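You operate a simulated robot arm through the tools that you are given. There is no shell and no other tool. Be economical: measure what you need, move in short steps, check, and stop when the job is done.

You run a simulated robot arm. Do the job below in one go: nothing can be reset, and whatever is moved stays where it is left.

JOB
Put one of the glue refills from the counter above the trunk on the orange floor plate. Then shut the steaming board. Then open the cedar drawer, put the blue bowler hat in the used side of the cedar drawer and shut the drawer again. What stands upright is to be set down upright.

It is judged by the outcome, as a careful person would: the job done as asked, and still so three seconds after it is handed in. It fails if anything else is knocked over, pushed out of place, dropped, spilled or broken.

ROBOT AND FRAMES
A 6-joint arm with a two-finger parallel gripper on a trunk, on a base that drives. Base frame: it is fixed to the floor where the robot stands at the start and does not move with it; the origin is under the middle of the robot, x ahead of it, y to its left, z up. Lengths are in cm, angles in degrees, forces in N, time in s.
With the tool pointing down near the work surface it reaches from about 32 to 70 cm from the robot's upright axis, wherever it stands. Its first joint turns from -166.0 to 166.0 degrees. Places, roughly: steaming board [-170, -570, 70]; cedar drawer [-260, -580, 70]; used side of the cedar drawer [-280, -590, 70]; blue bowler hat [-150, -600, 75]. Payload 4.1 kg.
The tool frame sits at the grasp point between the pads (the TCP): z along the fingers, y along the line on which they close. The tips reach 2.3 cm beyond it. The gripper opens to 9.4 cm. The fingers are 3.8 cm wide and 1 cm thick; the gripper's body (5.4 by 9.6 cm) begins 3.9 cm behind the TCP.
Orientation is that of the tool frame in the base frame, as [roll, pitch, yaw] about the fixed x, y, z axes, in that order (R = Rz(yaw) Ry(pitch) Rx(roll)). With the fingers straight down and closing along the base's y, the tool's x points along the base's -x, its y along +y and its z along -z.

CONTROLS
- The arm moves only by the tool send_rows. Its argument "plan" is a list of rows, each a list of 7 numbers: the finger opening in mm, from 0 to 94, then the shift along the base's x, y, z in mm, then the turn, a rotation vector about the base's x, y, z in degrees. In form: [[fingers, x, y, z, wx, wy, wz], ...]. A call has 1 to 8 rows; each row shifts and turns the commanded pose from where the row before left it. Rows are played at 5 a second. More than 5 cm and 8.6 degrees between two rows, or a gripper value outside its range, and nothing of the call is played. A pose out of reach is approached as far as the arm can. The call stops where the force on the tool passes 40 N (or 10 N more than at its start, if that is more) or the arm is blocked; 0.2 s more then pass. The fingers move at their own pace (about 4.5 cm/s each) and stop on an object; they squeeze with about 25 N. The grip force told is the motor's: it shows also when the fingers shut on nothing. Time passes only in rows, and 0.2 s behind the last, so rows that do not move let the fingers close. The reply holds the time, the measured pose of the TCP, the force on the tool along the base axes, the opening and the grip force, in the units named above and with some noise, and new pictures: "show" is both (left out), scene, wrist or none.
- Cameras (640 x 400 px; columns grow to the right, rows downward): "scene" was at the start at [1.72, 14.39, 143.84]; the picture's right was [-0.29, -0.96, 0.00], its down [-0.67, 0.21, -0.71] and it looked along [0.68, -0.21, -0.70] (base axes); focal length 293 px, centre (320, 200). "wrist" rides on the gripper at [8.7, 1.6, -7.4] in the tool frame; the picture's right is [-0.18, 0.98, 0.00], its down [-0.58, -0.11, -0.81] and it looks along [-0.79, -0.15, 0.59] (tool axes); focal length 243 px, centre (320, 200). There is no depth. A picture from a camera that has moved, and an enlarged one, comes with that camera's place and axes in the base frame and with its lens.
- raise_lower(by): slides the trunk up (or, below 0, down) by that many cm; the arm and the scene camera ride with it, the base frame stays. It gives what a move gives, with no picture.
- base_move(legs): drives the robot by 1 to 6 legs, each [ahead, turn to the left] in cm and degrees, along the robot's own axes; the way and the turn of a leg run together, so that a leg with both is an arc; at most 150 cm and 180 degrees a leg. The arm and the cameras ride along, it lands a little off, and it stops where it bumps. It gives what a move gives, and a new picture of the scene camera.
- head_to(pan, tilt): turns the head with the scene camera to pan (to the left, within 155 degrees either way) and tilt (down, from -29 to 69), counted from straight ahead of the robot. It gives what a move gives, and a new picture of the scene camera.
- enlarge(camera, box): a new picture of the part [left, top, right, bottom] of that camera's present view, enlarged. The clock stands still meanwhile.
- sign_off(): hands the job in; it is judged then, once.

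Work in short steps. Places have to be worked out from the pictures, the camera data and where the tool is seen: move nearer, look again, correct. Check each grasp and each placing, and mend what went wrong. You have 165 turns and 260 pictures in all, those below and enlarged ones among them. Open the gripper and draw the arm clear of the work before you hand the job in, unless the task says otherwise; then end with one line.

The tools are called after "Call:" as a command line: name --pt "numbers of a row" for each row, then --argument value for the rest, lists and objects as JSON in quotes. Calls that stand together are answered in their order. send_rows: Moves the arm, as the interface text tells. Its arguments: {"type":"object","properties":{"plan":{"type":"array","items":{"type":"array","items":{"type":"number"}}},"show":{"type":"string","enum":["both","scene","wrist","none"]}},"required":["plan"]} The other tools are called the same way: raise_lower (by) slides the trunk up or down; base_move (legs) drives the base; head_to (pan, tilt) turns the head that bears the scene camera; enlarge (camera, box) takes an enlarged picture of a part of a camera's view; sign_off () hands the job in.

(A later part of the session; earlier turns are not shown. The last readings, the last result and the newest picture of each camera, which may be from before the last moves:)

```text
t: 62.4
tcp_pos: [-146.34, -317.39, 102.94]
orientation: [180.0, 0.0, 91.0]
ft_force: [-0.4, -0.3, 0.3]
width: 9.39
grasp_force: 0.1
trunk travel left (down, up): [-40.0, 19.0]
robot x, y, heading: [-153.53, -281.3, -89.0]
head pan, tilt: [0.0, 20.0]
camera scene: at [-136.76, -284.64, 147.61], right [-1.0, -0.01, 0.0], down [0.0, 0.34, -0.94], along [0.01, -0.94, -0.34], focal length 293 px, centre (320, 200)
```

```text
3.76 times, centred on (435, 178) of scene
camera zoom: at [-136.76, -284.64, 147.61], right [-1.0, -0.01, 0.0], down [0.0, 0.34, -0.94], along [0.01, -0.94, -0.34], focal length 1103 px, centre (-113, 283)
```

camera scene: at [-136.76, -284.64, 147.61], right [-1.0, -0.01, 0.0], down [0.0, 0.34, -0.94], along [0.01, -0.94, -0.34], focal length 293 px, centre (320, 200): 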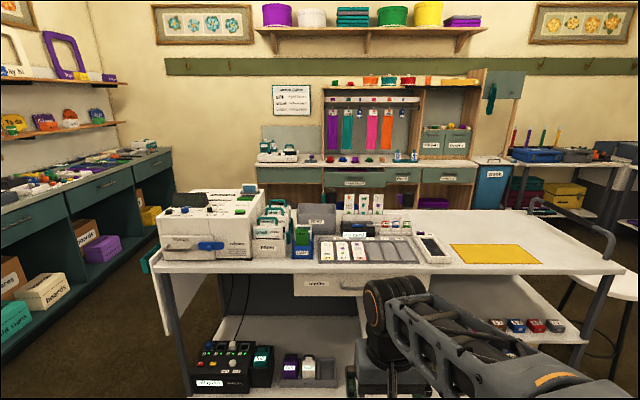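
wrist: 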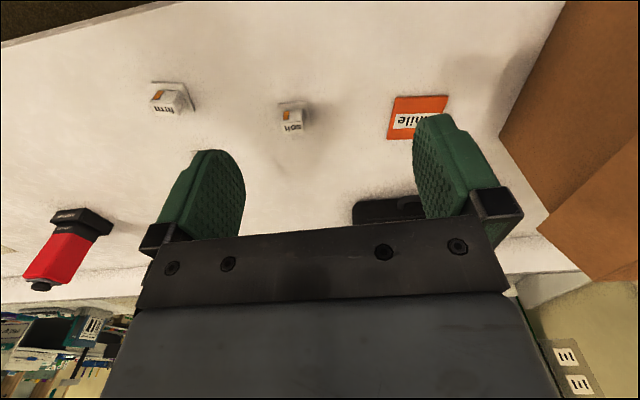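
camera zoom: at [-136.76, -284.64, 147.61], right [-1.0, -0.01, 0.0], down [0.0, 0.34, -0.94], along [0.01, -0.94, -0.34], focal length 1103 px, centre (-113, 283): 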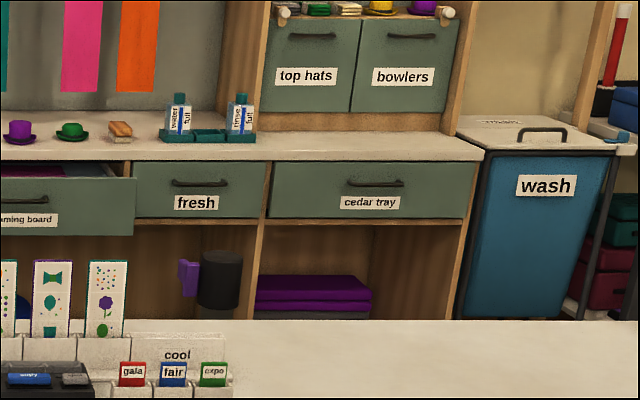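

The steaming board is an open drawer labelled "steaming board"; "cedar tray" is beside it. I'll check the labels on the coloured zones on the packing table.

Call:
raise_lower --by 19

Call:
head_to --pan -58 --tilt 20

Call:
enlarge --camera "scene" --box '[270, 120, 310, 145]'

Call:
enlarge --camera "scene" --box '[250, 120, 290, 145]'

```text
t: 64.5
tcp_pos: [-146.44, -317.32, 121.91]
orientation: [-180.0, -0.1, 91.0]
ft_force: [-0.8, -0.1, -0.2]
width: 9.4
grasp_force: 0.0
trunk travel left (down, up): [-59.0, 0.0]
robot x, y, heading: [-153.21, -281.32, -89.1]
head pan, tilt: [0.0, 20.0]
```

```text
t: 65.8
tcp_pos: [-146.42, -317.35, 121.89]
orientation: [180.0, 0.0, 91.0]
ft_force: [0.2, -0.2, 0.8]
width: 9.41
grasp_force: 0.0
trunk travel left (down, up): [-59.0, 0.0]
robot x, y, heading: [-152.91, -281.42, -89.2]
head pan, tilt: [-58.0, 20.0]
camera scene: at [-144.7, -280.38, 166.61], right [-0.54, 0.84, 0.0], down [0.29, 0.19, -0.94], along [-0.79, -0.51, -0.34], focal length 293 px, centre (320, 200)
```

scene: 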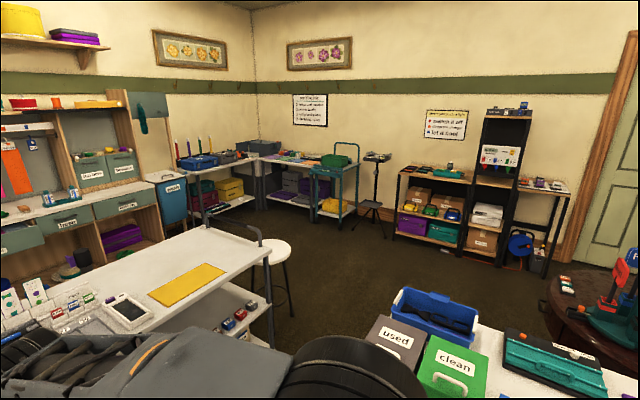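

```text
16.00 times, centred on (290, 132) of scene
camera zoom: at [-144.7, -280.38, 166.61], right [-0.54, 0.84, 0.0], down [0.29, 0.19, -0.94], along [-0.79, -0.51, -0.34], focal length 4686 px, centre (800, 1280)
```

zoom: 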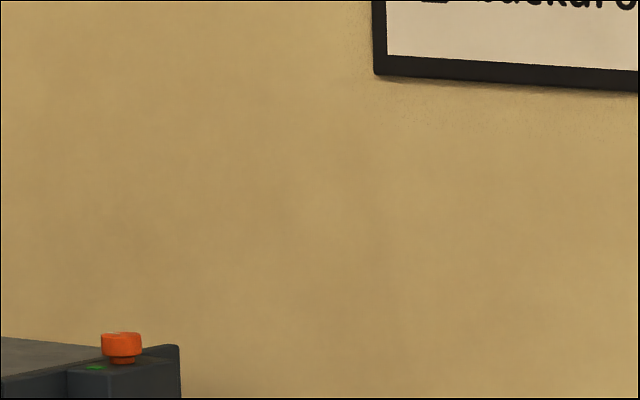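

```text
16.00 times, centred on (270, 132) of scene
camera zoom: at [-144.7, -280.38, 166.61], right [-0.54, 0.84, 0.0], down [0.29, 0.19, -0.94], along [-0.79, -0.51, -0.34], focal length 4686 px, centre (1120, 1280)
```

zoom: 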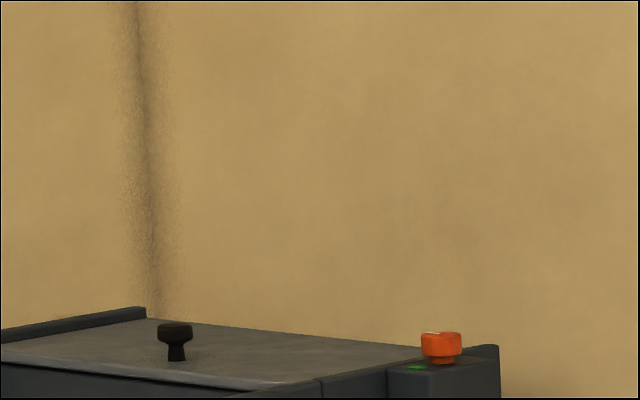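

The boxes were aimed too high; the zones lie lower.

Call:
enlarge --camera "scene" --box '[260, 145, 324, 185]'

Call:
head_to --pan -100 --tilt 30

Call:
head_to --pan -145 --tilt 30

Call:
head_to --pan 90 --tilt 25

Call:
head_to --pan 140 --tilt 30

```text
10.00 times, centred on (292, 165) of scene
camera zoom: at [-144.7, -280.38, 166.61], right [-0.54, 0.84, 0.0], down [0.29, 0.19, -0.94], along [-0.79, -0.51, -0.34], focal length 2929 px, centre (600, 550)
```

zoom: 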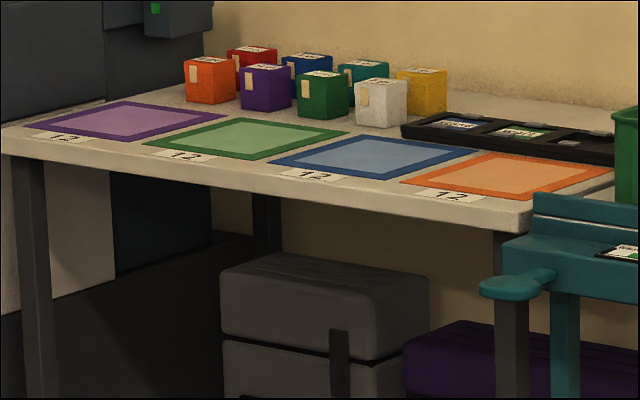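

```text
t: 66.8
tcp_pos: [-146.49, -317.4, 121.88]
orientation: [-180.0, 0.0, 91.0]
ft_force: [0.7, -0.2, -0.2]
width: 9.38
grasp_force: 0.1
trunk travel left (down, up): [-59.0, 0.0]
robot x, y, heading: [-153.41, -282.32, -89.2]
head pan, tilt: [-100.0, 30.0]
camera scene: at [-145.81, -273.89, 165.01], right [0.16, 0.99, 0.0], down [0.49, -0.08, -0.87], along [-0.86, 0.14, -0.5], focal length 293 px, centre (320, 200)
```

scene: 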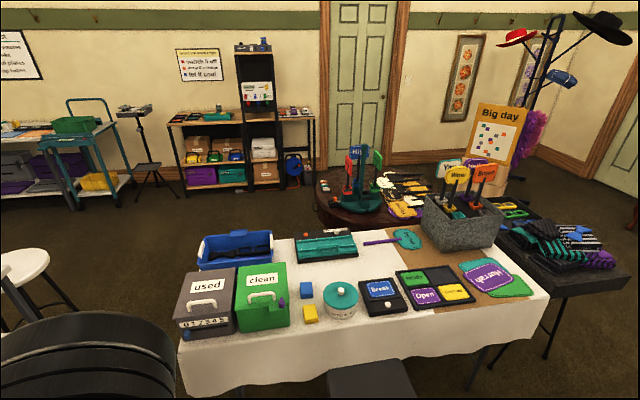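

```text
t: 68.0
tcp_pos: [-146.37, -317.25, 121.88]
orientation: [-180.0, 0.0, 90.9]
ft_force: [0.0, -0.3, -0.2]
width: 9.37
grasp_force: 0.1
trunk travel left (down, up): [-59.0, 0.0]
robot x, y, heading: [-153.12, -281.81, -89.0]
head pan, tilt: [-145.0, 30.0]
camera scene: at [-142.17, -268.0, 165.01], right [0.81, 0.59, 0.0], down [0.29, -0.41, -0.87], along [-0.51, 0.7, -0.5], focal length 293 px, centre (320, 200)
```

scene: 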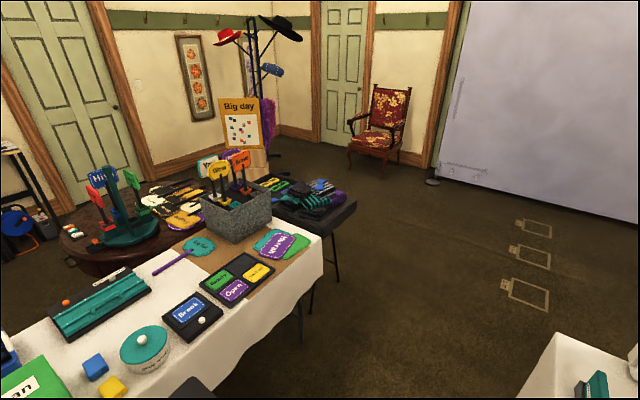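

```text
t: 71.3
tcp_pos: [-146.5, -317.31, 121.83]
orientation: [180.0, 0.1, 90.9]
ft_force: [0.7, 0.7, 0.2]
width: 9.4
grasp_force: 0.0
trunk travel left (down, up): [-59.0, 0.0]
robot x, y, heading: [-153.2, -281.45, -89.1]
head pan, tilt: [90.0, 25.0]
camera scene: at [-127.66, -275.21, 165.8], right [0.01, -1.0, 0.0], down [-0.42, -0.01, -0.91], along [0.91, 0.01, -0.42], focal length 293 px, centre (320, 200)
```

scene: 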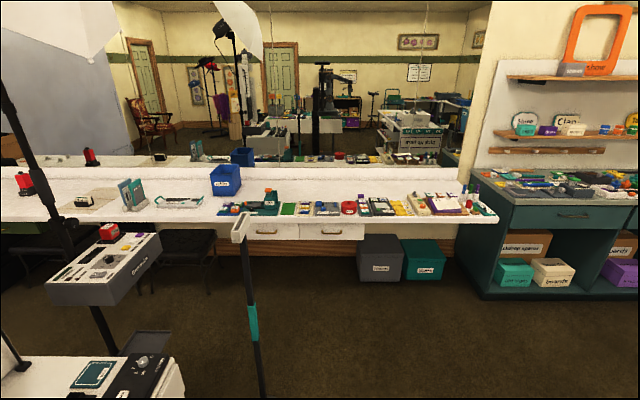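

```text
t: 72.5
tcp_pos: [-146.37, -317.31, 121.9]
orientation: [-180.0, 0.0, 91.1]
ft_force: [-0.1, -0.6, -0.6]
width: 9.39
grasp_force: 0.0
trunk travel left (down, up): [-59.0, 0.0]
robot x, y, heading: [-153.17, -281.8, -89.1]
head pan, tilt: [140.0, 30.0]
camera scene: at [-131.15, -268.33, 165.01], right [0.77, -0.63, 0.0], down [-0.32, -0.39, -0.87], along [0.55, 0.67, -0.5], focal length 293 px, centre (320, 200)
```

scene: 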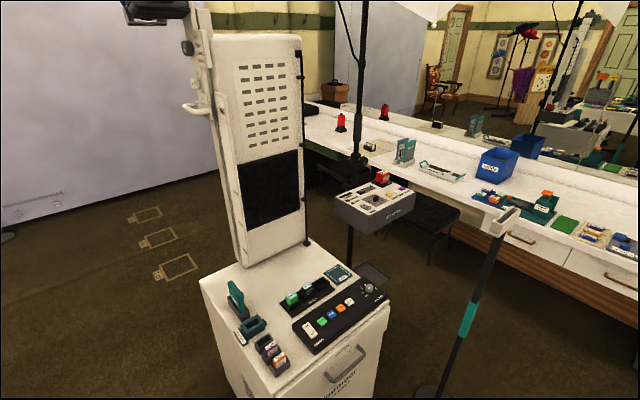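

No orange plate is on any visible floor; the orange "smile" plate by the refills, above the trunk, is the only candidate. Retracing to the start counter.

Call:
base_move --legs '[[-130, 0], [0, -30], [-85, 0], [0, -9], [-100, 0], [0, 128]]'

```text
t: 95.3
tcp_pos: [-15.03, 6.47, 121.96]
orientation: [-180.0, 0.0, -180.0]
ft_force: [0.5, -0.8, -0.6]
width: 9.37
grasp_force: 0.1
trunk travel left (down, up): [-59.0, 0.0]
robot x, y, heading: [-51.0, -0.01, -0.4]
head pan, tilt: [140.0, 30.0]
camera scene: at [-63.82, 22.77, 165.01], right [0.65, 0.76, 0.0], down [0.38, -0.32, -0.87], along [-0.66, 0.56, -0.5], focal length 293 px, centre (320, 200)
```

scene: 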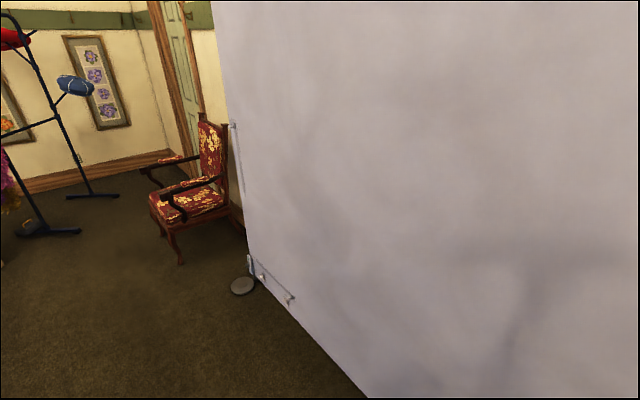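

Forward to the counter, look again, then lower the trunk.

Call:
base_move --legs '[[51, 0.4]]'

Call:
head_to --pan 10 --tilt 60

Call:
raise_lower --by -19

Call:
send_rows --pt "94 0 0 0 0 0 0"

```text
t: 98.3
tcp_pos: [36.09, 6.76, 121.85]
orientation: [179.9, 0.0, -179.5]
ft_force: [0.0, 0.0, -0.4]
width: 9.41
grasp_force: 0.0
trunk travel left (down, up): [-59.0, 0.0]
robot x, y, heading: [0.44, 0.06, 0.1]
head pan, tilt: [140.0, 30.0]
camera scene: at [-12.67, 22.63, 165.01], right [0.64, 0.77, 0.0], down [0.38, -0.32, -0.87], along [-0.67, 0.55, -0.5], focal length 293 px, centre (320, 200)
```

scene: 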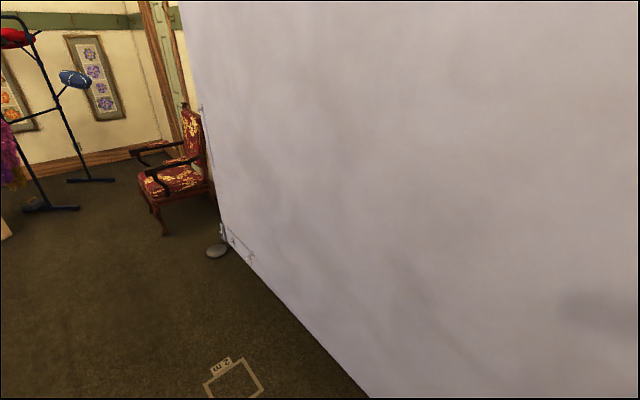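

```text
t: 100.4
tcp_pos: [36.03, 6.54, 122.02]
orientation: [-180.0, 0.0, -179.5]
ft_force: [-0.2, -0.4, 0.6]
width: 9.42
grasp_force: 0.0
trunk travel left (down, up): [-59.0, 0.0]
robot x, y, heading: [0.44, 0.15, 0.2]
head pan, tilt: [10.0, 60.0]
camera scene: at [0.78, 18.03, 160.8], right [0.18, -0.98, 0.0], down [-0.85, -0.15, -0.5], along [0.49, 0.09, -0.87], focal length 293 px, centre (320, 200)
```

scene: 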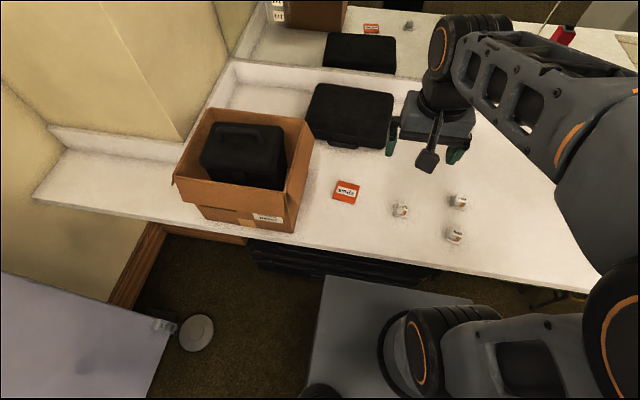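

```text
t: 102.5
tcp_pos: [36.08, 6.69, 103.0]
orientation: [-179.9, 0.0, -179.5]
ft_force: [1.1, 0.6, -0.1]
width: 9.43
grasp_force: 0.1
trunk travel left (down, up): [-40.0, 19.0]
robot x, y, heading: [0.36, -0.42, 0.3]
head pan, tilt: [10.0, 60.0]
```

```text
t: 102.9
tcp_pos: [36.15, 6.69, 102.83]
orientation: [-180.0, 0.0, -179.5]
ft_force: [0.5, -1.1, -0.2]
width: 9.4
grasp_force: 0.2
trunk travel left (down, up): [-40.0, 19.0]
robot x, y, heading: [0.63, 0.03, 0.3]
head pan, tilt: [10.0, 60.0]
camera scene: at [0.78, 18.02, 141.8], right [0.18, -0.98, 0.0], down [-0.85, -0.15, -0.5], along [0.49, 0.09, -0.87], focal length 293 px, centre (320, 200)
camera wrist: at [27.42, 8.15, 110.33], right [0.18, 0.98, 0.0], down [0.58, -0.1, 0.81], along [0.79, -0.14, -0.59], focal length 243 px, centre (320, 200)
```

scene: 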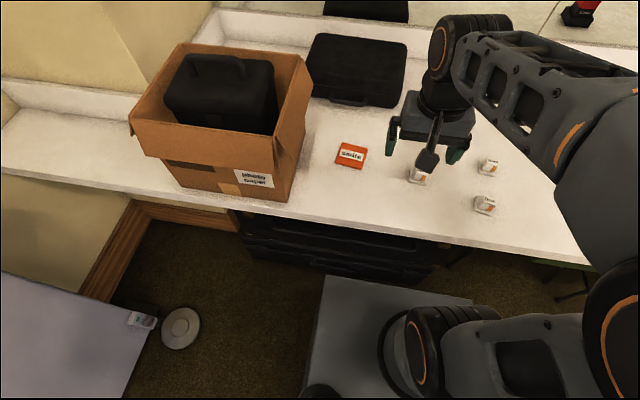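
wrist: 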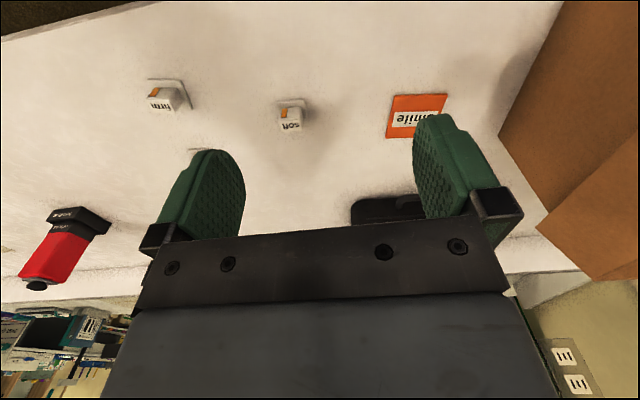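

Soft ≈ (47.6, 0.2), plate ≈ (51.8, 18.4). Moving above soft at z≈95 to view.

Call:
send_rows --pt "94 40 -20 -10 0 0 0" --pt "94 40 -22 -20 0 0 0" --pt "94 35 -22 -40 0 0 0"

Call:
enlarge --camera "scene" --box '[330, 110, 490, 210]'

```text
refused: row 3 steps farther than a row can; nothing moved
```

```text
4.00 times, centred on (410, 160) of scene
camera zoom: at [0.78, 18.02, 141.8], right [0.18, -0.98, 0.0], down [-0.85, -0.15, -0.5], along [0.49, 0.09, -0.87], focal length 1172 px, centre (-40, 360)
```

zoom: 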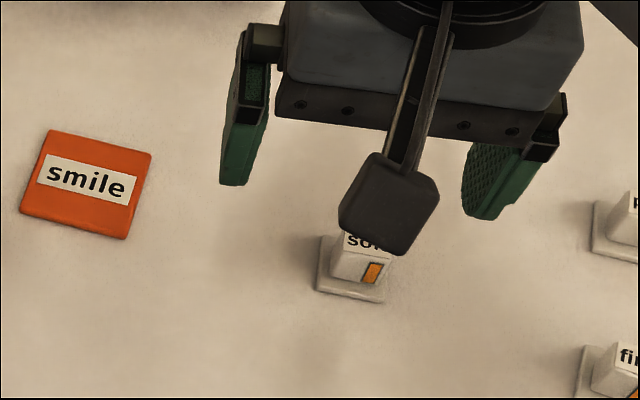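

Step limit is per-row distance; splitting smaller.

Call:
send_rows --pt "94 38 -20 -5 0 0 0" --pt "94 38 -22 -10 0 0 0" --pt "94 39 -22 -15 0 0 0" --pt "94 0 0 -45 0 0 0"

Call:
enlarge --camera "scene" --box '[350, 110, 510, 210]'

```text
t: 103.9
tcp_pos: [47.81, 0.23, 95.29]
orientation: [180.0, 0.0, -179.4]
ft_force: [1.0, 0.2, -0.2]
width: 9.38
grasp_force: 0.0
trunk travel left (down, up): [-40.0, 19.0]
robot x, y, heading: [0.62, 0.23, -0.0]
head pan, tilt: [10.0, 60.0]
camera scene: at [0.81, 18.01, 141.8], right [0.18, -0.98, 0.0], down [-0.85, -0.15, -0.5], along [0.49, 0.09, -0.87], focal length 293 px, centre (320, 200)
camera wrist: at [38.99, 1.69, 102.77], right [0.18, 0.98, 0.0], down [0.58, -0.1, 0.81], along [0.79, -0.14, -0.59], focal length 243 px, centre (320, 200)
```

scene: 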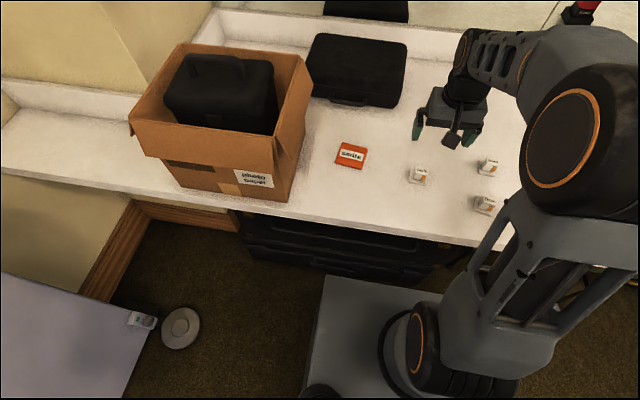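
wrist: 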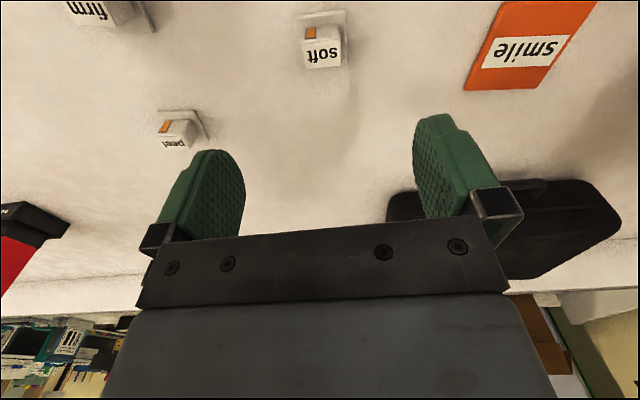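

```text
4.00 times, centred on (430, 160) of scene
camera zoom: at [0.81, 18.01, 141.8], right [0.18, -0.98, 0.0], down [-0.85, -0.15, -0.5], along [0.49, 0.09, -0.87], focal length 1172 px, centre (-120, 360)
```

zoom: 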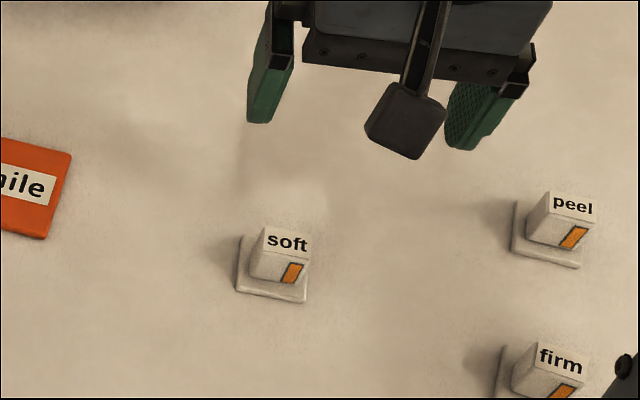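

Soft ≈ (47.5, 0.6), nearly aligned with the axes. Descending to z≈81.8.

Call:
send_rows --pt "94 -3 4 -45 0 0 0" --pt "94 0 0 -45 0 0 0" --pt "94 0 0 -30 0 0 0" --pt "94 0 0 -15 0 0 0"

Call:
enlarge --camera "scene" --box '[370, 130, 470, 192]'

```text
t: 104.9
tcp_pos: [47.24, 0.58, 81.94]
orientation: [-180.0, 0.0, -179.5]
ft_force: [-0.2, -0.5, 0.1]
width: 9.39
grasp_force: 0.0
trunk travel left (down, up): [-40.0, 19.0]
robot x, y, heading: [-0.12, 0.14, 0.3]
head pan, tilt: [10.0, 60.0]
camera scene: at [0.79, 18.02, 141.8], right [0.18, -0.98, 0.0], down [-0.85, -0.15, -0.5], along [0.49, 0.09, -0.87], focal length 293 px, centre (320, 200)
camera wrist: at [38.59, 2.14, 89.33], right [0.18, 0.98, 0.0], down [0.58, -0.1, 0.81], along [0.79, -0.14, -0.59], focal length 243 px, centre (320, 200)
```

scene: 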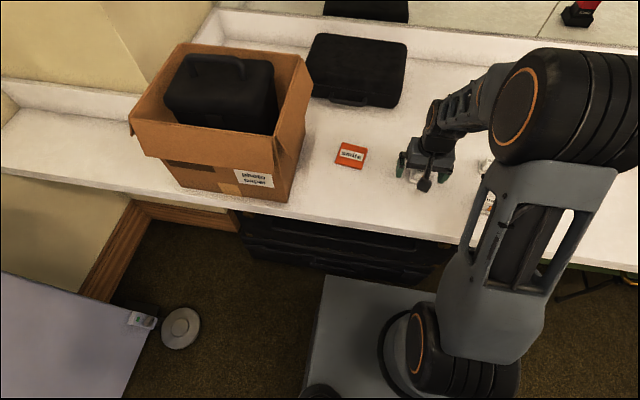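
wrist: 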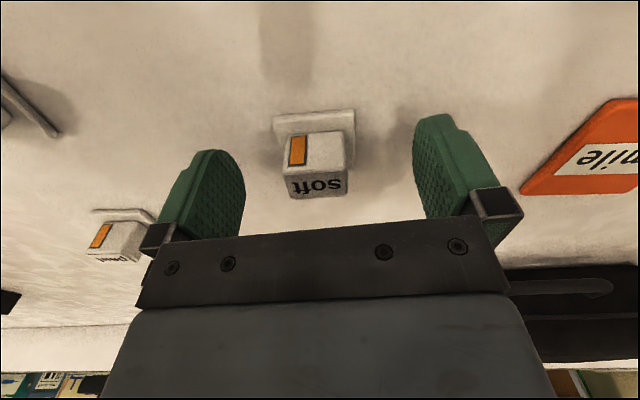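

```text
6.40 times, centred on (420, 161) of scene
camera zoom: at [0.79, 18.02, 141.8], right [0.18, -0.98, 0.0], down [-0.85, -0.15, -0.5], along [0.49, 0.09, -0.87], focal length 1874 px, centre (-320, 450)
```

zoom: 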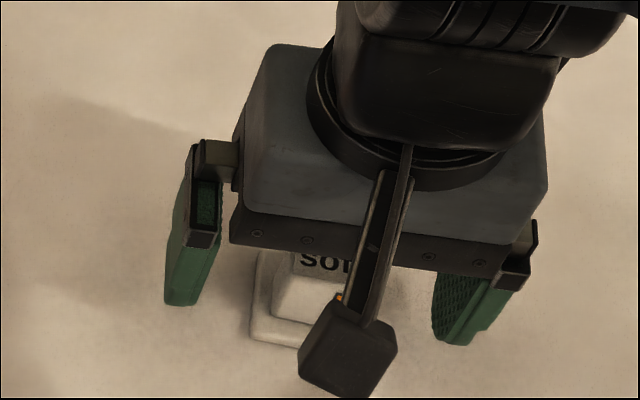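

Block is between the fingers; close.

Call:
send_rows --pt "20 0 0 0 0 0 0" --pt "20 0 0 0 0 0 0" --pt "20 0 0 0 0 0 0" --pt "20 0 0 0 0 0 0"

```text
t: 105.9
tcp_pos: [47.34, 0.54, 81.89]
orientation: [180.0, 0.0, -179.5]
ft_force: [0.0, -0.1, 0.2]
width: 3.14
grasp_force: 25.1
trunk travel left (down, up): [-40.0, 19.0]
robot x, y, heading: [0.03, 0.2, 0.2]
head pan, tilt: [10.0, 60.0]
camera scene: at [0.79, 18.02, 141.8], right [0.18, -0.98, 0.0], down [-0.85, -0.15, -0.5], along [0.49, 0.09, -0.87], focal length 293 px, centre (320, 200)
camera wrist: at [38.59, 2.13, 89.35], right [0.18, 0.98, 0.0], down [0.58, -0.1, 0.81], along [0.79, -0.14, -0.59], focal length 243 px, centre (320, 200)
```

scene: 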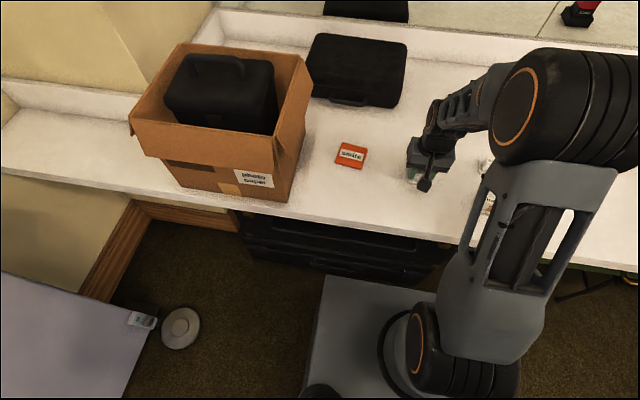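
wrist: 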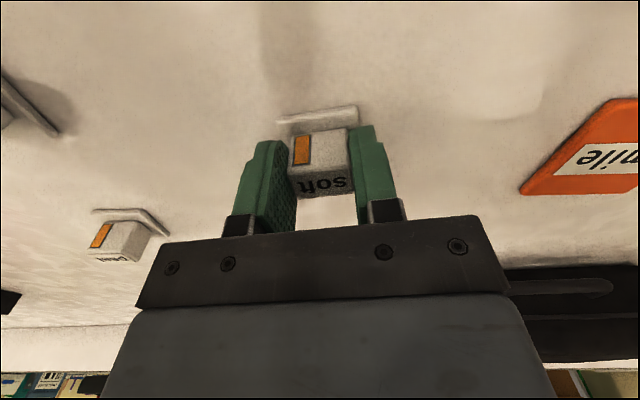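

Gripped at 3.1 cm. Lifting 6 cm straight up.

Call:
send_rows --pt "20 0 0 15 0 0 0" --pt "20 0 0 25 0 0 0" --pt "20 0 0 30 0 0 0"

```text
t: 106.7
tcp_pos: [47.29, 0.61, 88.86]
orientation: [179.9, -0.1, -179.6]
ft_force: [-0.3, -0.1, -0.5]
width: 2.01
grasp_force: 0.0
trunk travel left (down, up): [-40.0, 19.0]
robot x, y, heading: [0.37, 0.32, 0.2]
head pan, tilt: [10.0, 60.0]
camera scene: at [0.79, 18.02, 141.8], right [0.18, -0.98, 0.0], down [-0.85, -0.15, -0.5], along [0.49, 0.09, -0.87], focal length 293 px, centre (320, 200)
camera wrist: at [38.61, 2.12, 96.34], right [0.18, 0.98, 0.0], down [0.58, -0.1, 0.81], along [0.79, -0.14, -0.59], focal length 243 px, centre (320, 200)
```

scene: 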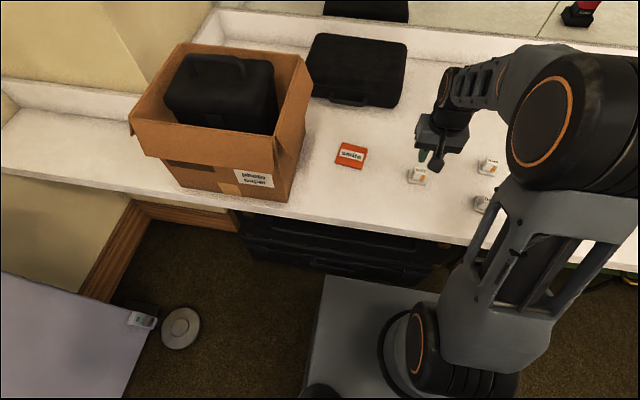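
wrist: 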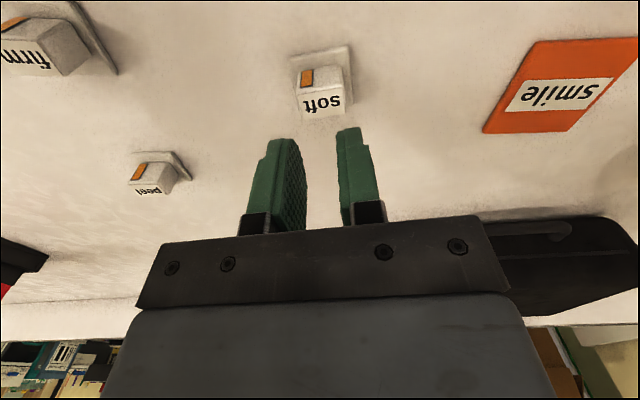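

The block slipped out. Zooming to see its shape.

Call:
enlarge --camera "wrist" --box '[270, 30, 366, 90]'

Call:
enlarge --camera "scene" --box '[395, 150, 459, 190]'

```text
6.67 times, centred on (318, 60) of wrist
camera zoom: at [38.61, 2.12, 96.34], right [0.18, 0.98, 0.0], down [0.58, -0.1, 0.81], along [0.79, -0.14, -0.59], focal length 1618 px, centre (333, 1133)
```

zoom: 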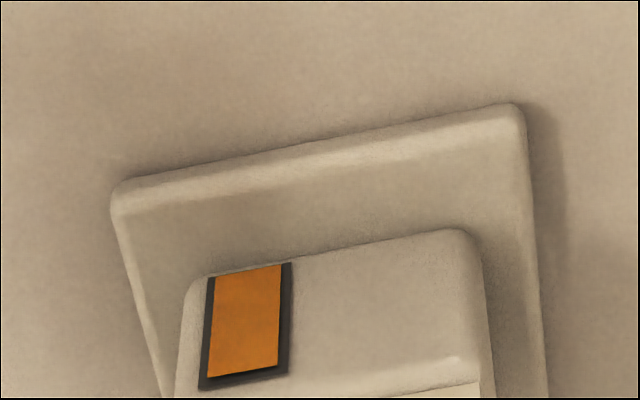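

```text
10.00 times, centred on (427, 170) of scene
camera zoom: at [0.79, 18.02, 141.8], right [0.18, -0.98, 0.0], down [-0.85, -0.15, -0.5], along [0.49, 0.09, -0.87], focal length 2929 px, centre (-750, 500)
```

zoom: 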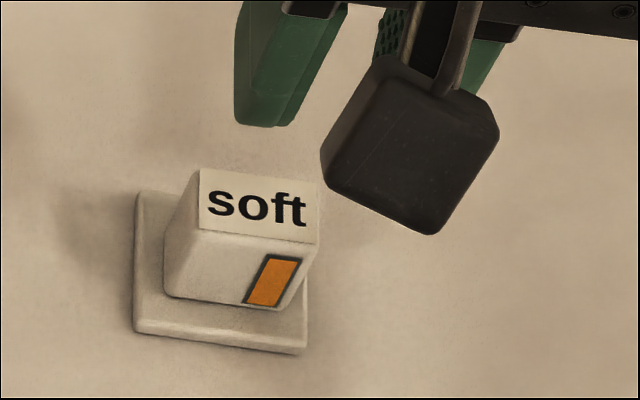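

It's a small cube on a wider foot. I'll regrip lower, turned ~3° and recentred at (46.8, 0.9), squeezing fully.

Call:
send_rows --pt "60 -5 3 0 0 0 3" --pt "60 0 0 -40 0 0 0" --pt "60 0 0 -32 0 0 0" --pt "60 0 0 0 0 0 0" --show "wrist"

Call:
enlarge --camera "wrist" --box '[220, 90, 412, 210]'

```text
t: 107.7
tcp_pos: [46.85, 0.85, 81.58]
orientation: [-179.9, 0.0, -176.6]
ft_force: [-0.4, 0.5, 0.3]
width: 6.0
grasp_force: 0.1
trunk travel left (down, up): [-40.0, 19.0]
robot x, y, heading: [0.88, -0.44, 0.0]
head pan, tilt: [10.0, 60.0]
camera wrist: at [38.05, 1.99, 89.14], right [0.12, 0.99, 0.0], down [0.59, -0.07, 0.81], along [0.8, -0.1, -0.59], focal length 243 px, centre (320, 200)
```

wrist: 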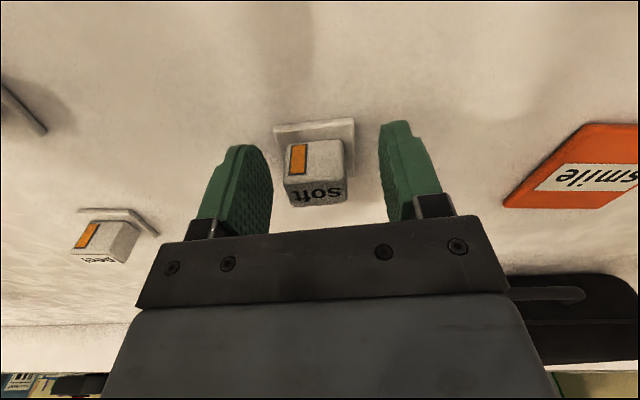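

```text
3.33 times, centred on (316, 150) of wrist
camera zoom: at [38.05, 1.99, 89.14], right [0.12, 0.99, 0.0], down [0.59, -0.07, 0.81], along [0.8, -0.1, -0.59], focal length 809 px, centre (333, 367)
```

zoom: 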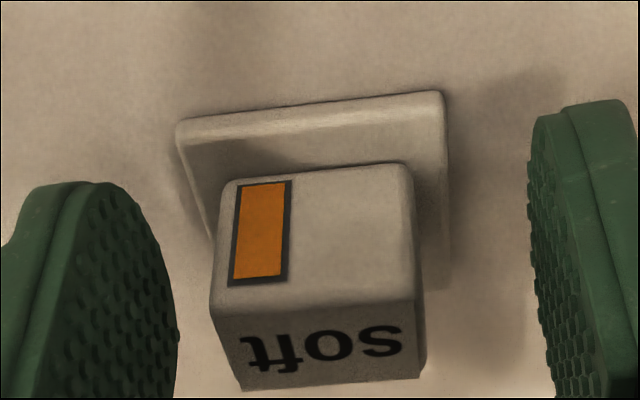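

Aligned. Closing fully.

Call:
send_rows --pt "0 0 0 0 0 0 0" --pt "0 0 0 0 0 0 0" --pt "0 0 0 0 0 0 0" --pt "0 0 0 0 0 0 0" --show "none"

Call:
enlarge --camera "wrist" --box '[220, 90, 412, 210]'

Call:
send_rows --pt "0 0 0 10 0 0 0" --pt "0 0 0 10 0 0 0" --show "wrist"

```text
t: 108.7
tcp_pos: [46.76, 0.97, 81.69]
orientation: [-180.0, 0.1, -176.5]
ft_force: [-0.6, 0.5, -0.4]
width: 3.13
grasp_force: 25.0
trunk travel left (down, up): [-40.0, 19.0]
robot x, y, heading: [0.53, 0.45, 0.1]
head pan, tilt: [10.0, 60.0]
```

```text
3.33 times, centred on (316, 150) of wrist
camera zoom: at [38.05, 1.99, 89.17], right [0.12, 0.99, 0.0], down [0.59, -0.07, 0.81], along [0.8, -0.1, -0.59], focal length 809 px, centre (333, 367)
```

zoom: 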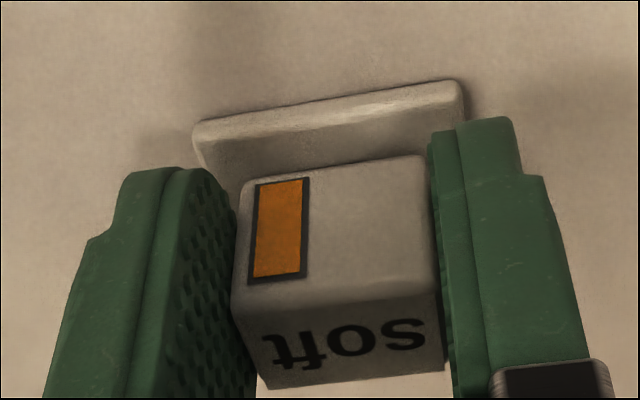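

```text
t: 109.3
tcp_pos: [46.97, 0.89, 83.77]
orientation: [-180.0, -0.1, -176.5]
ft_force: [0.1, 0.1, -0.7]
width: 3.12
grasp_force: 25.4
trunk travel left (down, up): [-40.0, 19.0]
robot x, y, heading: [0.36, -0.2, 0.2]
head pan, tilt: [10.0, 60.0]
camera wrist: at [38.06, 1.94, 91.16], right [0.12, 0.99, 0.0], down [0.59, -0.07, 0.81], along [0.8, -0.1, -0.59], focal length 243 px, centre (320, 200)
```

wrist: 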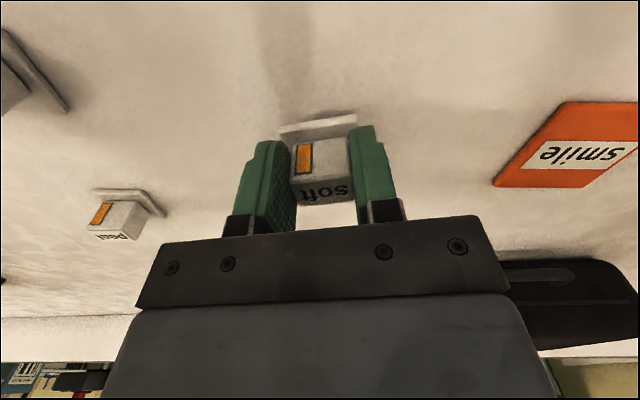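

Still held at +2 cm. Check from the scene camera whether it's off the counter.

Call:
enlarge --camera "scene" --box '[380, 145, 460, 195]'

Call:
enlarge --camera "wrist" --box '[220, 90, 412, 210]'

```text
8.00 times, centred on (420, 170) of scene
camera zoom: at [0.79, 18.02, 141.8], right [0.18, -0.98, 0.0], down [-0.85, -0.15, -0.5], along [0.49, 0.09, -0.87], focal length 2343 px, centre (-480, 440)
```

zoom: 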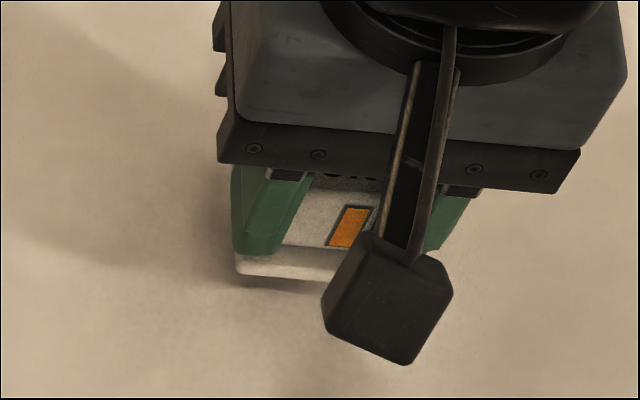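

```text
3.33 times, centred on (316, 150) of wrist
camera zoom: at [38.06, 1.94, 91.16], right [0.12, 0.99, 0.0], down [0.59, -0.07, 0.81], along [0.8, -0.1, -0.59], focal length 809 px, centre (333, 367)
```

zoom: 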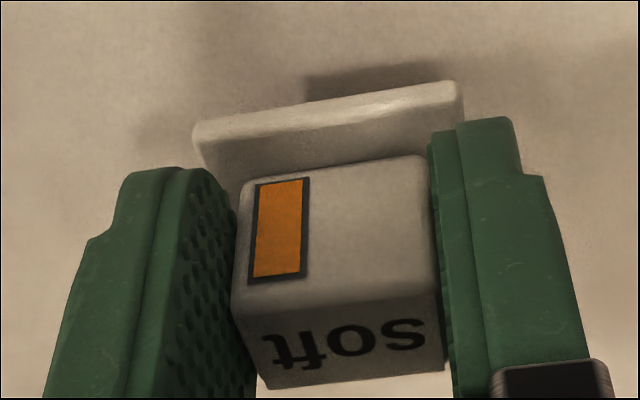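

The whole refill (cube and foot) is lifted. Carry at safe height over the plate (~51.4, 18.3).

Call:
send_rows --pt "0 0 0 15 0 0 0" --pt "0 5 20 10 0 0 0" --pt "0 10 30 0 0 0 0" --pt "0 10 35 0 0 0 0" --pt "0 10 35 0 0 0 0" --pt "0 5 30 0 0 0 0" --pt "0 5 24 0 0 0 0" --pt "0 0 0 0 0 0 0"

Call:
enlarge --camera "scene" --box '[300, 120, 412, 190]'

```text
t: 111.1
tcp_pos: [51.28, 18.44, 86.09]
orientation: [-180.0, 0.1, -176.5]
ft_force: [0.3, 0.7, -0.3]
width: 3.11
grasp_force: 25.2
trunk travel left (down, up): [-40.0, 19.0]
robot x, y, heading: [0.57, 0.2, 0.3]
head pan, tilt: [10.0, 60.0]
camera scene: at [0.8, 18.05, 141.8], right [0.18, -0.98, 0.0], down [-0.85, -0.15, -0.5], along [0.49, 0.09, -0.87], focal length 293 px, centre (320, 200)
camera wrist: at [42.45, 19.47, 93.6], right [0.12, 0.99, 0.0], down [0.59, -0.07, 0.81], along [0.8, -0.1, -0.59], focal length 243 px, centre (320, 200)
```

scene: 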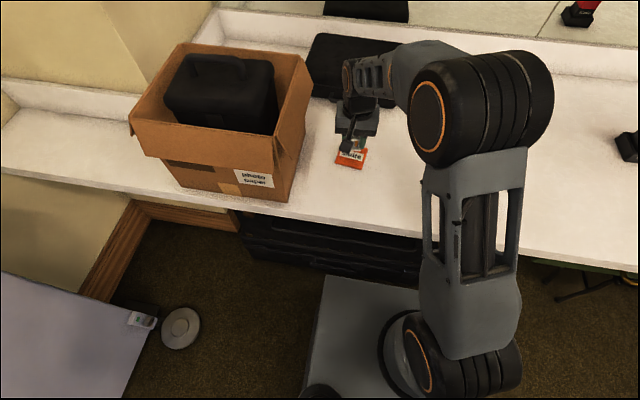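
wrist: 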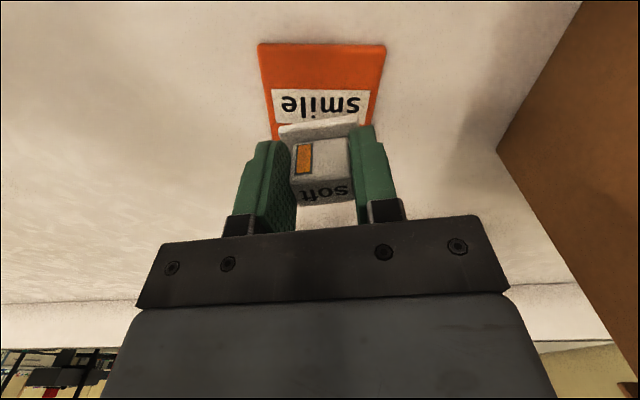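

```text
5.71 times, centred on (356, 155) of scene
camera zoom: at [0.8, 18.05, 141.8], right [0.18, -0.98, 0.0], down [-0.85, -0.15, -0.5], along [0.49, 0.09, -0.87], focal length 1674 px, centre (114, 457)
```

zoom: 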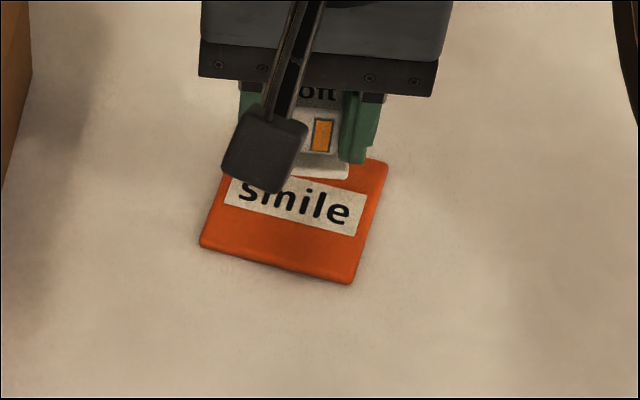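

Centred over the plate. Lower 3 cm, then in small steps.

Call:
send_rows --pt "0 0 3 -15 0 0 0" --pt "0 0 0 -12 0 0 0" --pt "0 0 0 -3 0 0 0" --pt "0 0 0 -2 0 0 0" --pt "0 0 0 -2 0 0 0" --show "wrist"

Call:
enlarge --camera "wrist" --box '[220, 30, 412, 150]'

```text
t: 112.3
tcp_pos: [51.36, 18.71, 82.72]
orientation: [-180.0, 0.0, -176.5]
ft_force: [-0.2, -0.6, -0.5]
width: 3.13
grasp_force: 25.0
trunk travel left (down, up): [-40.0, 19.0]
robot x, y, heading: [0.4, 0.06, 0.2]
head pan, tilt: [10.0, 60.0]
camera wrist: at [42.52, 19.68, 90.19], right [0.12, 0.99, 0.0], down [0.59, -0.07, 0.81], along [0.8, -0.1, -0.59], focal length 243 px, centre (320, 200)
```

wrist: 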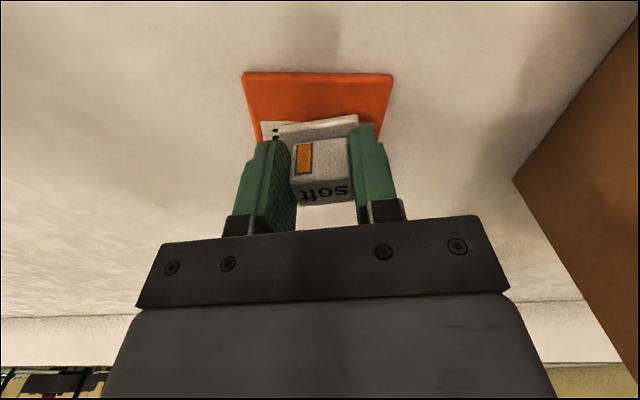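

```text
3.33 times, centred on (316, 90) of wrist
camera zoom: at [42.52, 19.68, 90.19], right [0.12, 0.99, 0.0], down [0.59, -0.07, 0.81], along [0.8, -0.1, -0.59], focal length 809 px, centre (333, 567)
```

zoom: 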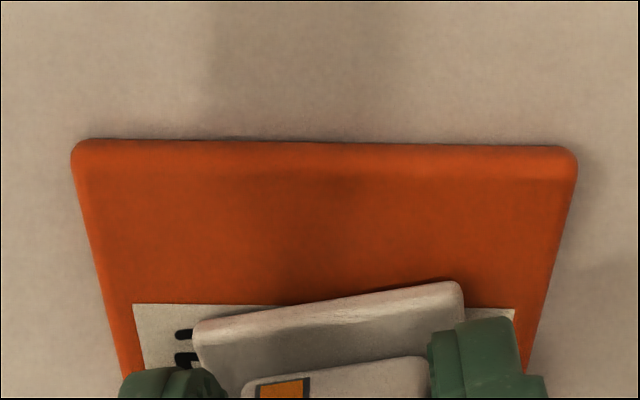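

Still slightly above. Continue 1–2 mm steps.

Call:
send_rows --pt "0 0 0 -2 0 0 0" --pt "0 0 0 -2 0 0 0" --pt "0 0 0 0 0 0 0" --show "none"

Call:
enlarge --camera "wrist" --box '[220, 30, 412, 150]'

```text
t: 113.1
tcp_pos: [51.4, 18.62, 82.36]
orientation: [179.9, 0.0, -176.5]
ft_force: [0.4, -0.4, 4.7]
width: 3.12
grasp_force: 24.6
trunk travel left (down, up): [-40.0, 19.0]
robot x, y, heading: [0.57, 0.07, -0.1]
head pan, tilt: [10.0, 60.0]
```

```text
3.33 times, centred on (316, 90) of wrist
camera zoom: at [42.51, 19.66, 89.84], right [0.12, 0.99, 0.0], down [0.59, -0.07, 0.81], along [0.8, -0.1, -0.59], focal length 809 px, centre (333, 567)
```

zoom: 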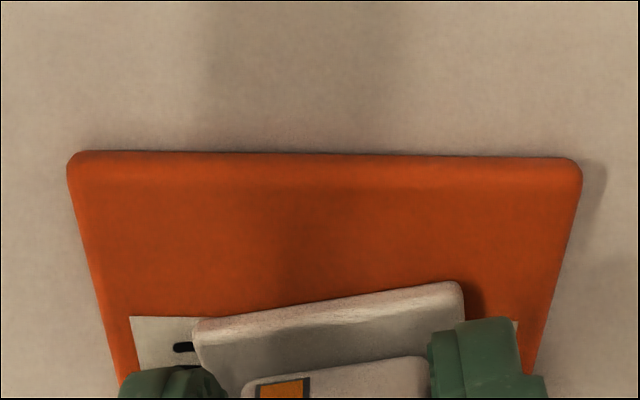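

Contact (4.7 N). Release and rise.

Call:
send_rows --pt "45 0 0 0 0 0 0" --pt "60 0 0 0 0 0 0" --pt "60 0 0 20 0 0 0" --pt "60 0 0 40 0 0 0" --pt "60 0 0 40 0 0 0" --pt "60 -20 -20 40 0 0 0" --pt "60 -20 -20 40 0 0 0"

Call:
enlarge --camera "scene" --box '[300, 120, 412, 190]'

```text
t: 114.7
tcp_pos: [47.3, 14.63, 100.35]
orientation: [180.0, 0.1, -176.5]
ft_force: [0.4, 0.2, 0.9]
width: 6.01
grasp_force: 0.1
trunk travel left (down, up): [-40.0, 19.0]
robot x, y, heading: [0.42, -0.03, 0.3]
head pan, tilt: [10.0, 60.0]
camera scene: at [0.77, 18.01, 141.8], right [0.18, -0.98, 0.0], down [-0.85, -0.15, -0.5], along [0.49, 0.09, -0.87], focal length 293 px, centre (320, 200)
camera wrist: at [38.44, 15.58, 107.84], right [0.12, 0.99, 0.0], down [0.59, -0.07, 0.81], along [0.8, -0.1, -0.59], focal length 243 px, centre (320, 200)
```

scene: 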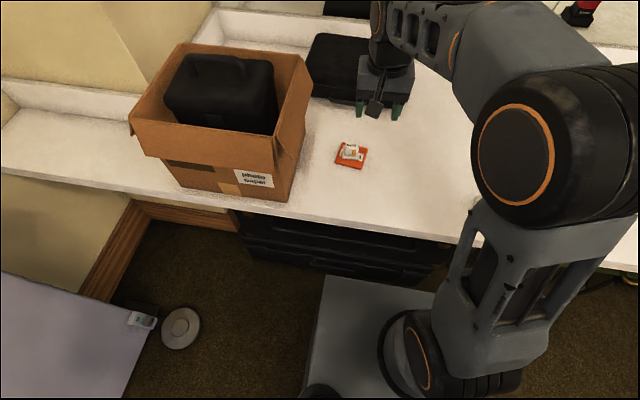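
wrist: 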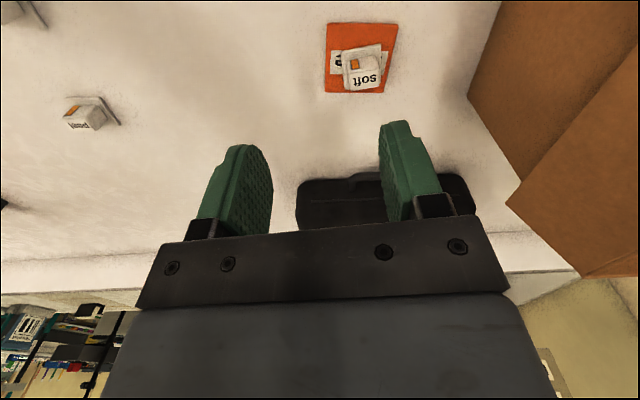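

```text
5.71 times, centred on (356, 155) of scene
camera zoom: at [0.77, 18.01, 141.8], right [0.18, -0.98, 0.0], down [-0.85, -0.15, -0.5], along [0.49, 0.09, -0.87], focal length 1674 px, centre (114, 457)
```

zoom: 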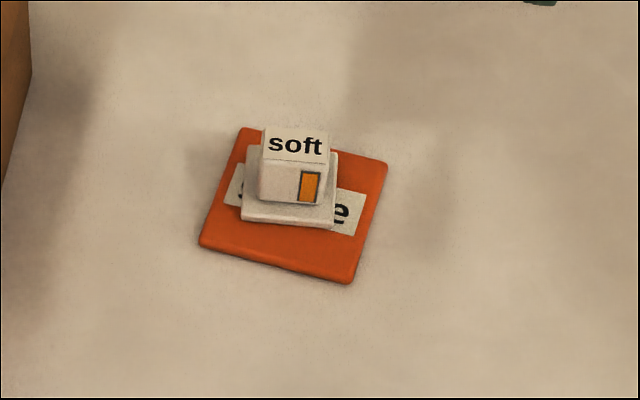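

Refill stands upright on the plate. Retract the arm, raise the trunk, and drive back toward the hat counter.

Call:
send_rows --pt "60 -35 -20 5 0 0 0" --pt "60 -35 -20 5 0 0 0" --pt "60 -40 -20 10 0 0 0" --pt "60 0 -20 5 0 0 -3" --show "none"

Call:
raise_lower --by 19

Call:
base_move --legs '[[-51, 0], [0, -128], [100, 0], [0, 10], [85, 0], [0, 28]]'

```text
t: 115.7
tcp_pos: [36.09, 6.68, 103.1]
orientation: [-180.0, 0.0, -179.5]
ft_force: [0.6, 0.1, 0.0]
width: 5.96
grasp_force: 0.0
trunk travel left (down, up): [-40.0, 19.0]
robot x, y, heading: [0.51, 0.12, 0.4]
head pan, tilt: [10.0, 60.0]
```

```text
t: 117.8
tcp_pos: [36.27, 6.72, 121.9]
orientation: [179.9, 0.0, -179.5]
ft_force: [0.4, -0.1, -0.3]
width: 6.0
grasp_force: 0.2
trunk travel left (down, up): [-59.0, 0.0]
robot x, y, heading: [0.41, 0.07, -0.0]
head pan, tilt: [10.0, 60.0]
```

```text
t: 137.1
tcp_pos: [-147.6, -188.88, 121.93]
orientation: [179.9, 0.0, 89.6]
ft_force: [0.6, 0.3, -0.5]
width: 5.97
grasp_force: 0.2
trunk travel left (down, up): [-59.0, 0.0]
robot x, y, heading: [-153.49, -153.06, -90.7]
head pan, tilt: [10.0, 60.0]
camera scene: at [-135.99, -153.56, 160.8], right [-0.99, -0.16, 0.0], down [-0.14, 0.85, -0.5], along [0.08, -0.49, -0.87], focal length 293 px, centre (320, 200)
```

scene: 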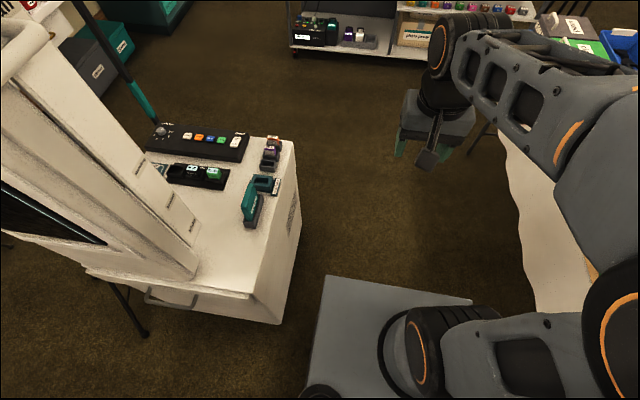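

Clear. Forward to y≈-335, turn left, and check the way along the near side of the desk.

Call:
base_move --legs '[[180, 1], [0, 90]]'

Call:
head_to --pan 0 --tilt 40

Call:
head_to --pan -50 --tilt 30

```text
refused: 180 is not a number from -150 to 150
```

```text
t: 137.9
tcp_pos: [-147.68, -188.9, 121.96]
orientation: [-180.0, 0.0, 89.5]
ft_force: [-0.1, -0.9, -0.1]
width: 6.01
grasp_force: 0.1
trunk travel left (down, up): [-59.0, 0.0]
robot x, y, heading: [-153.6, -152.83, -91.0]
head pan, tilt: [0.0, 40.0]
camera scene: at [-137.18, -155.49, 163.47], right [-1.0, 0.01, 0.0], down [0.01, 0.64, -0.77], along [-0.01, -0.77, -0.64], focal length 293 px, centre (320, 200)
```

scene: 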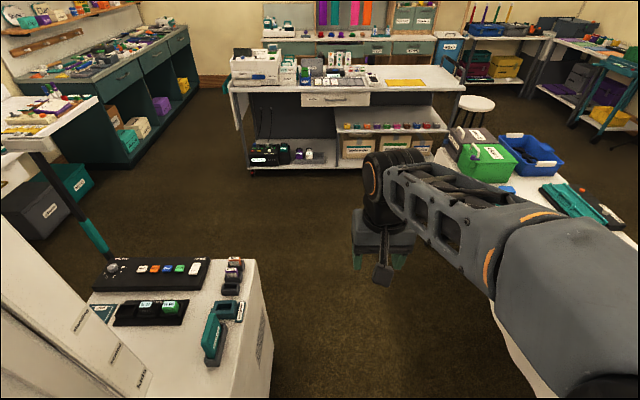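

```text
t: 139.1
tcp_pos: [-147.57, -188.9, 122.0]
orientation: [-180.0, 0.1, 89.6]
ft_force: [0.2, 0.4, 0.6]
width: 5.98
grasp_force: 0.0
trunk travel left (down, up): [-59.0, 0.0]
robot x, y, heading: [-153.48, -153.06, -90.7]
head pan, tilt: [-50.0, 30.0]
camera scene: at [-144.07, -152.73, 165.01], right [-0.63, 0.77, 0.0], down [0.39, 0.32, -0.87], along [-0.67, -0.55, -0.5], focal length 293 px, centre (320, 200)
```

scene: 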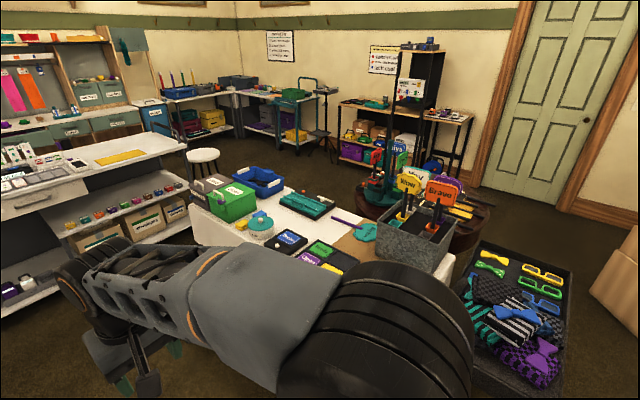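

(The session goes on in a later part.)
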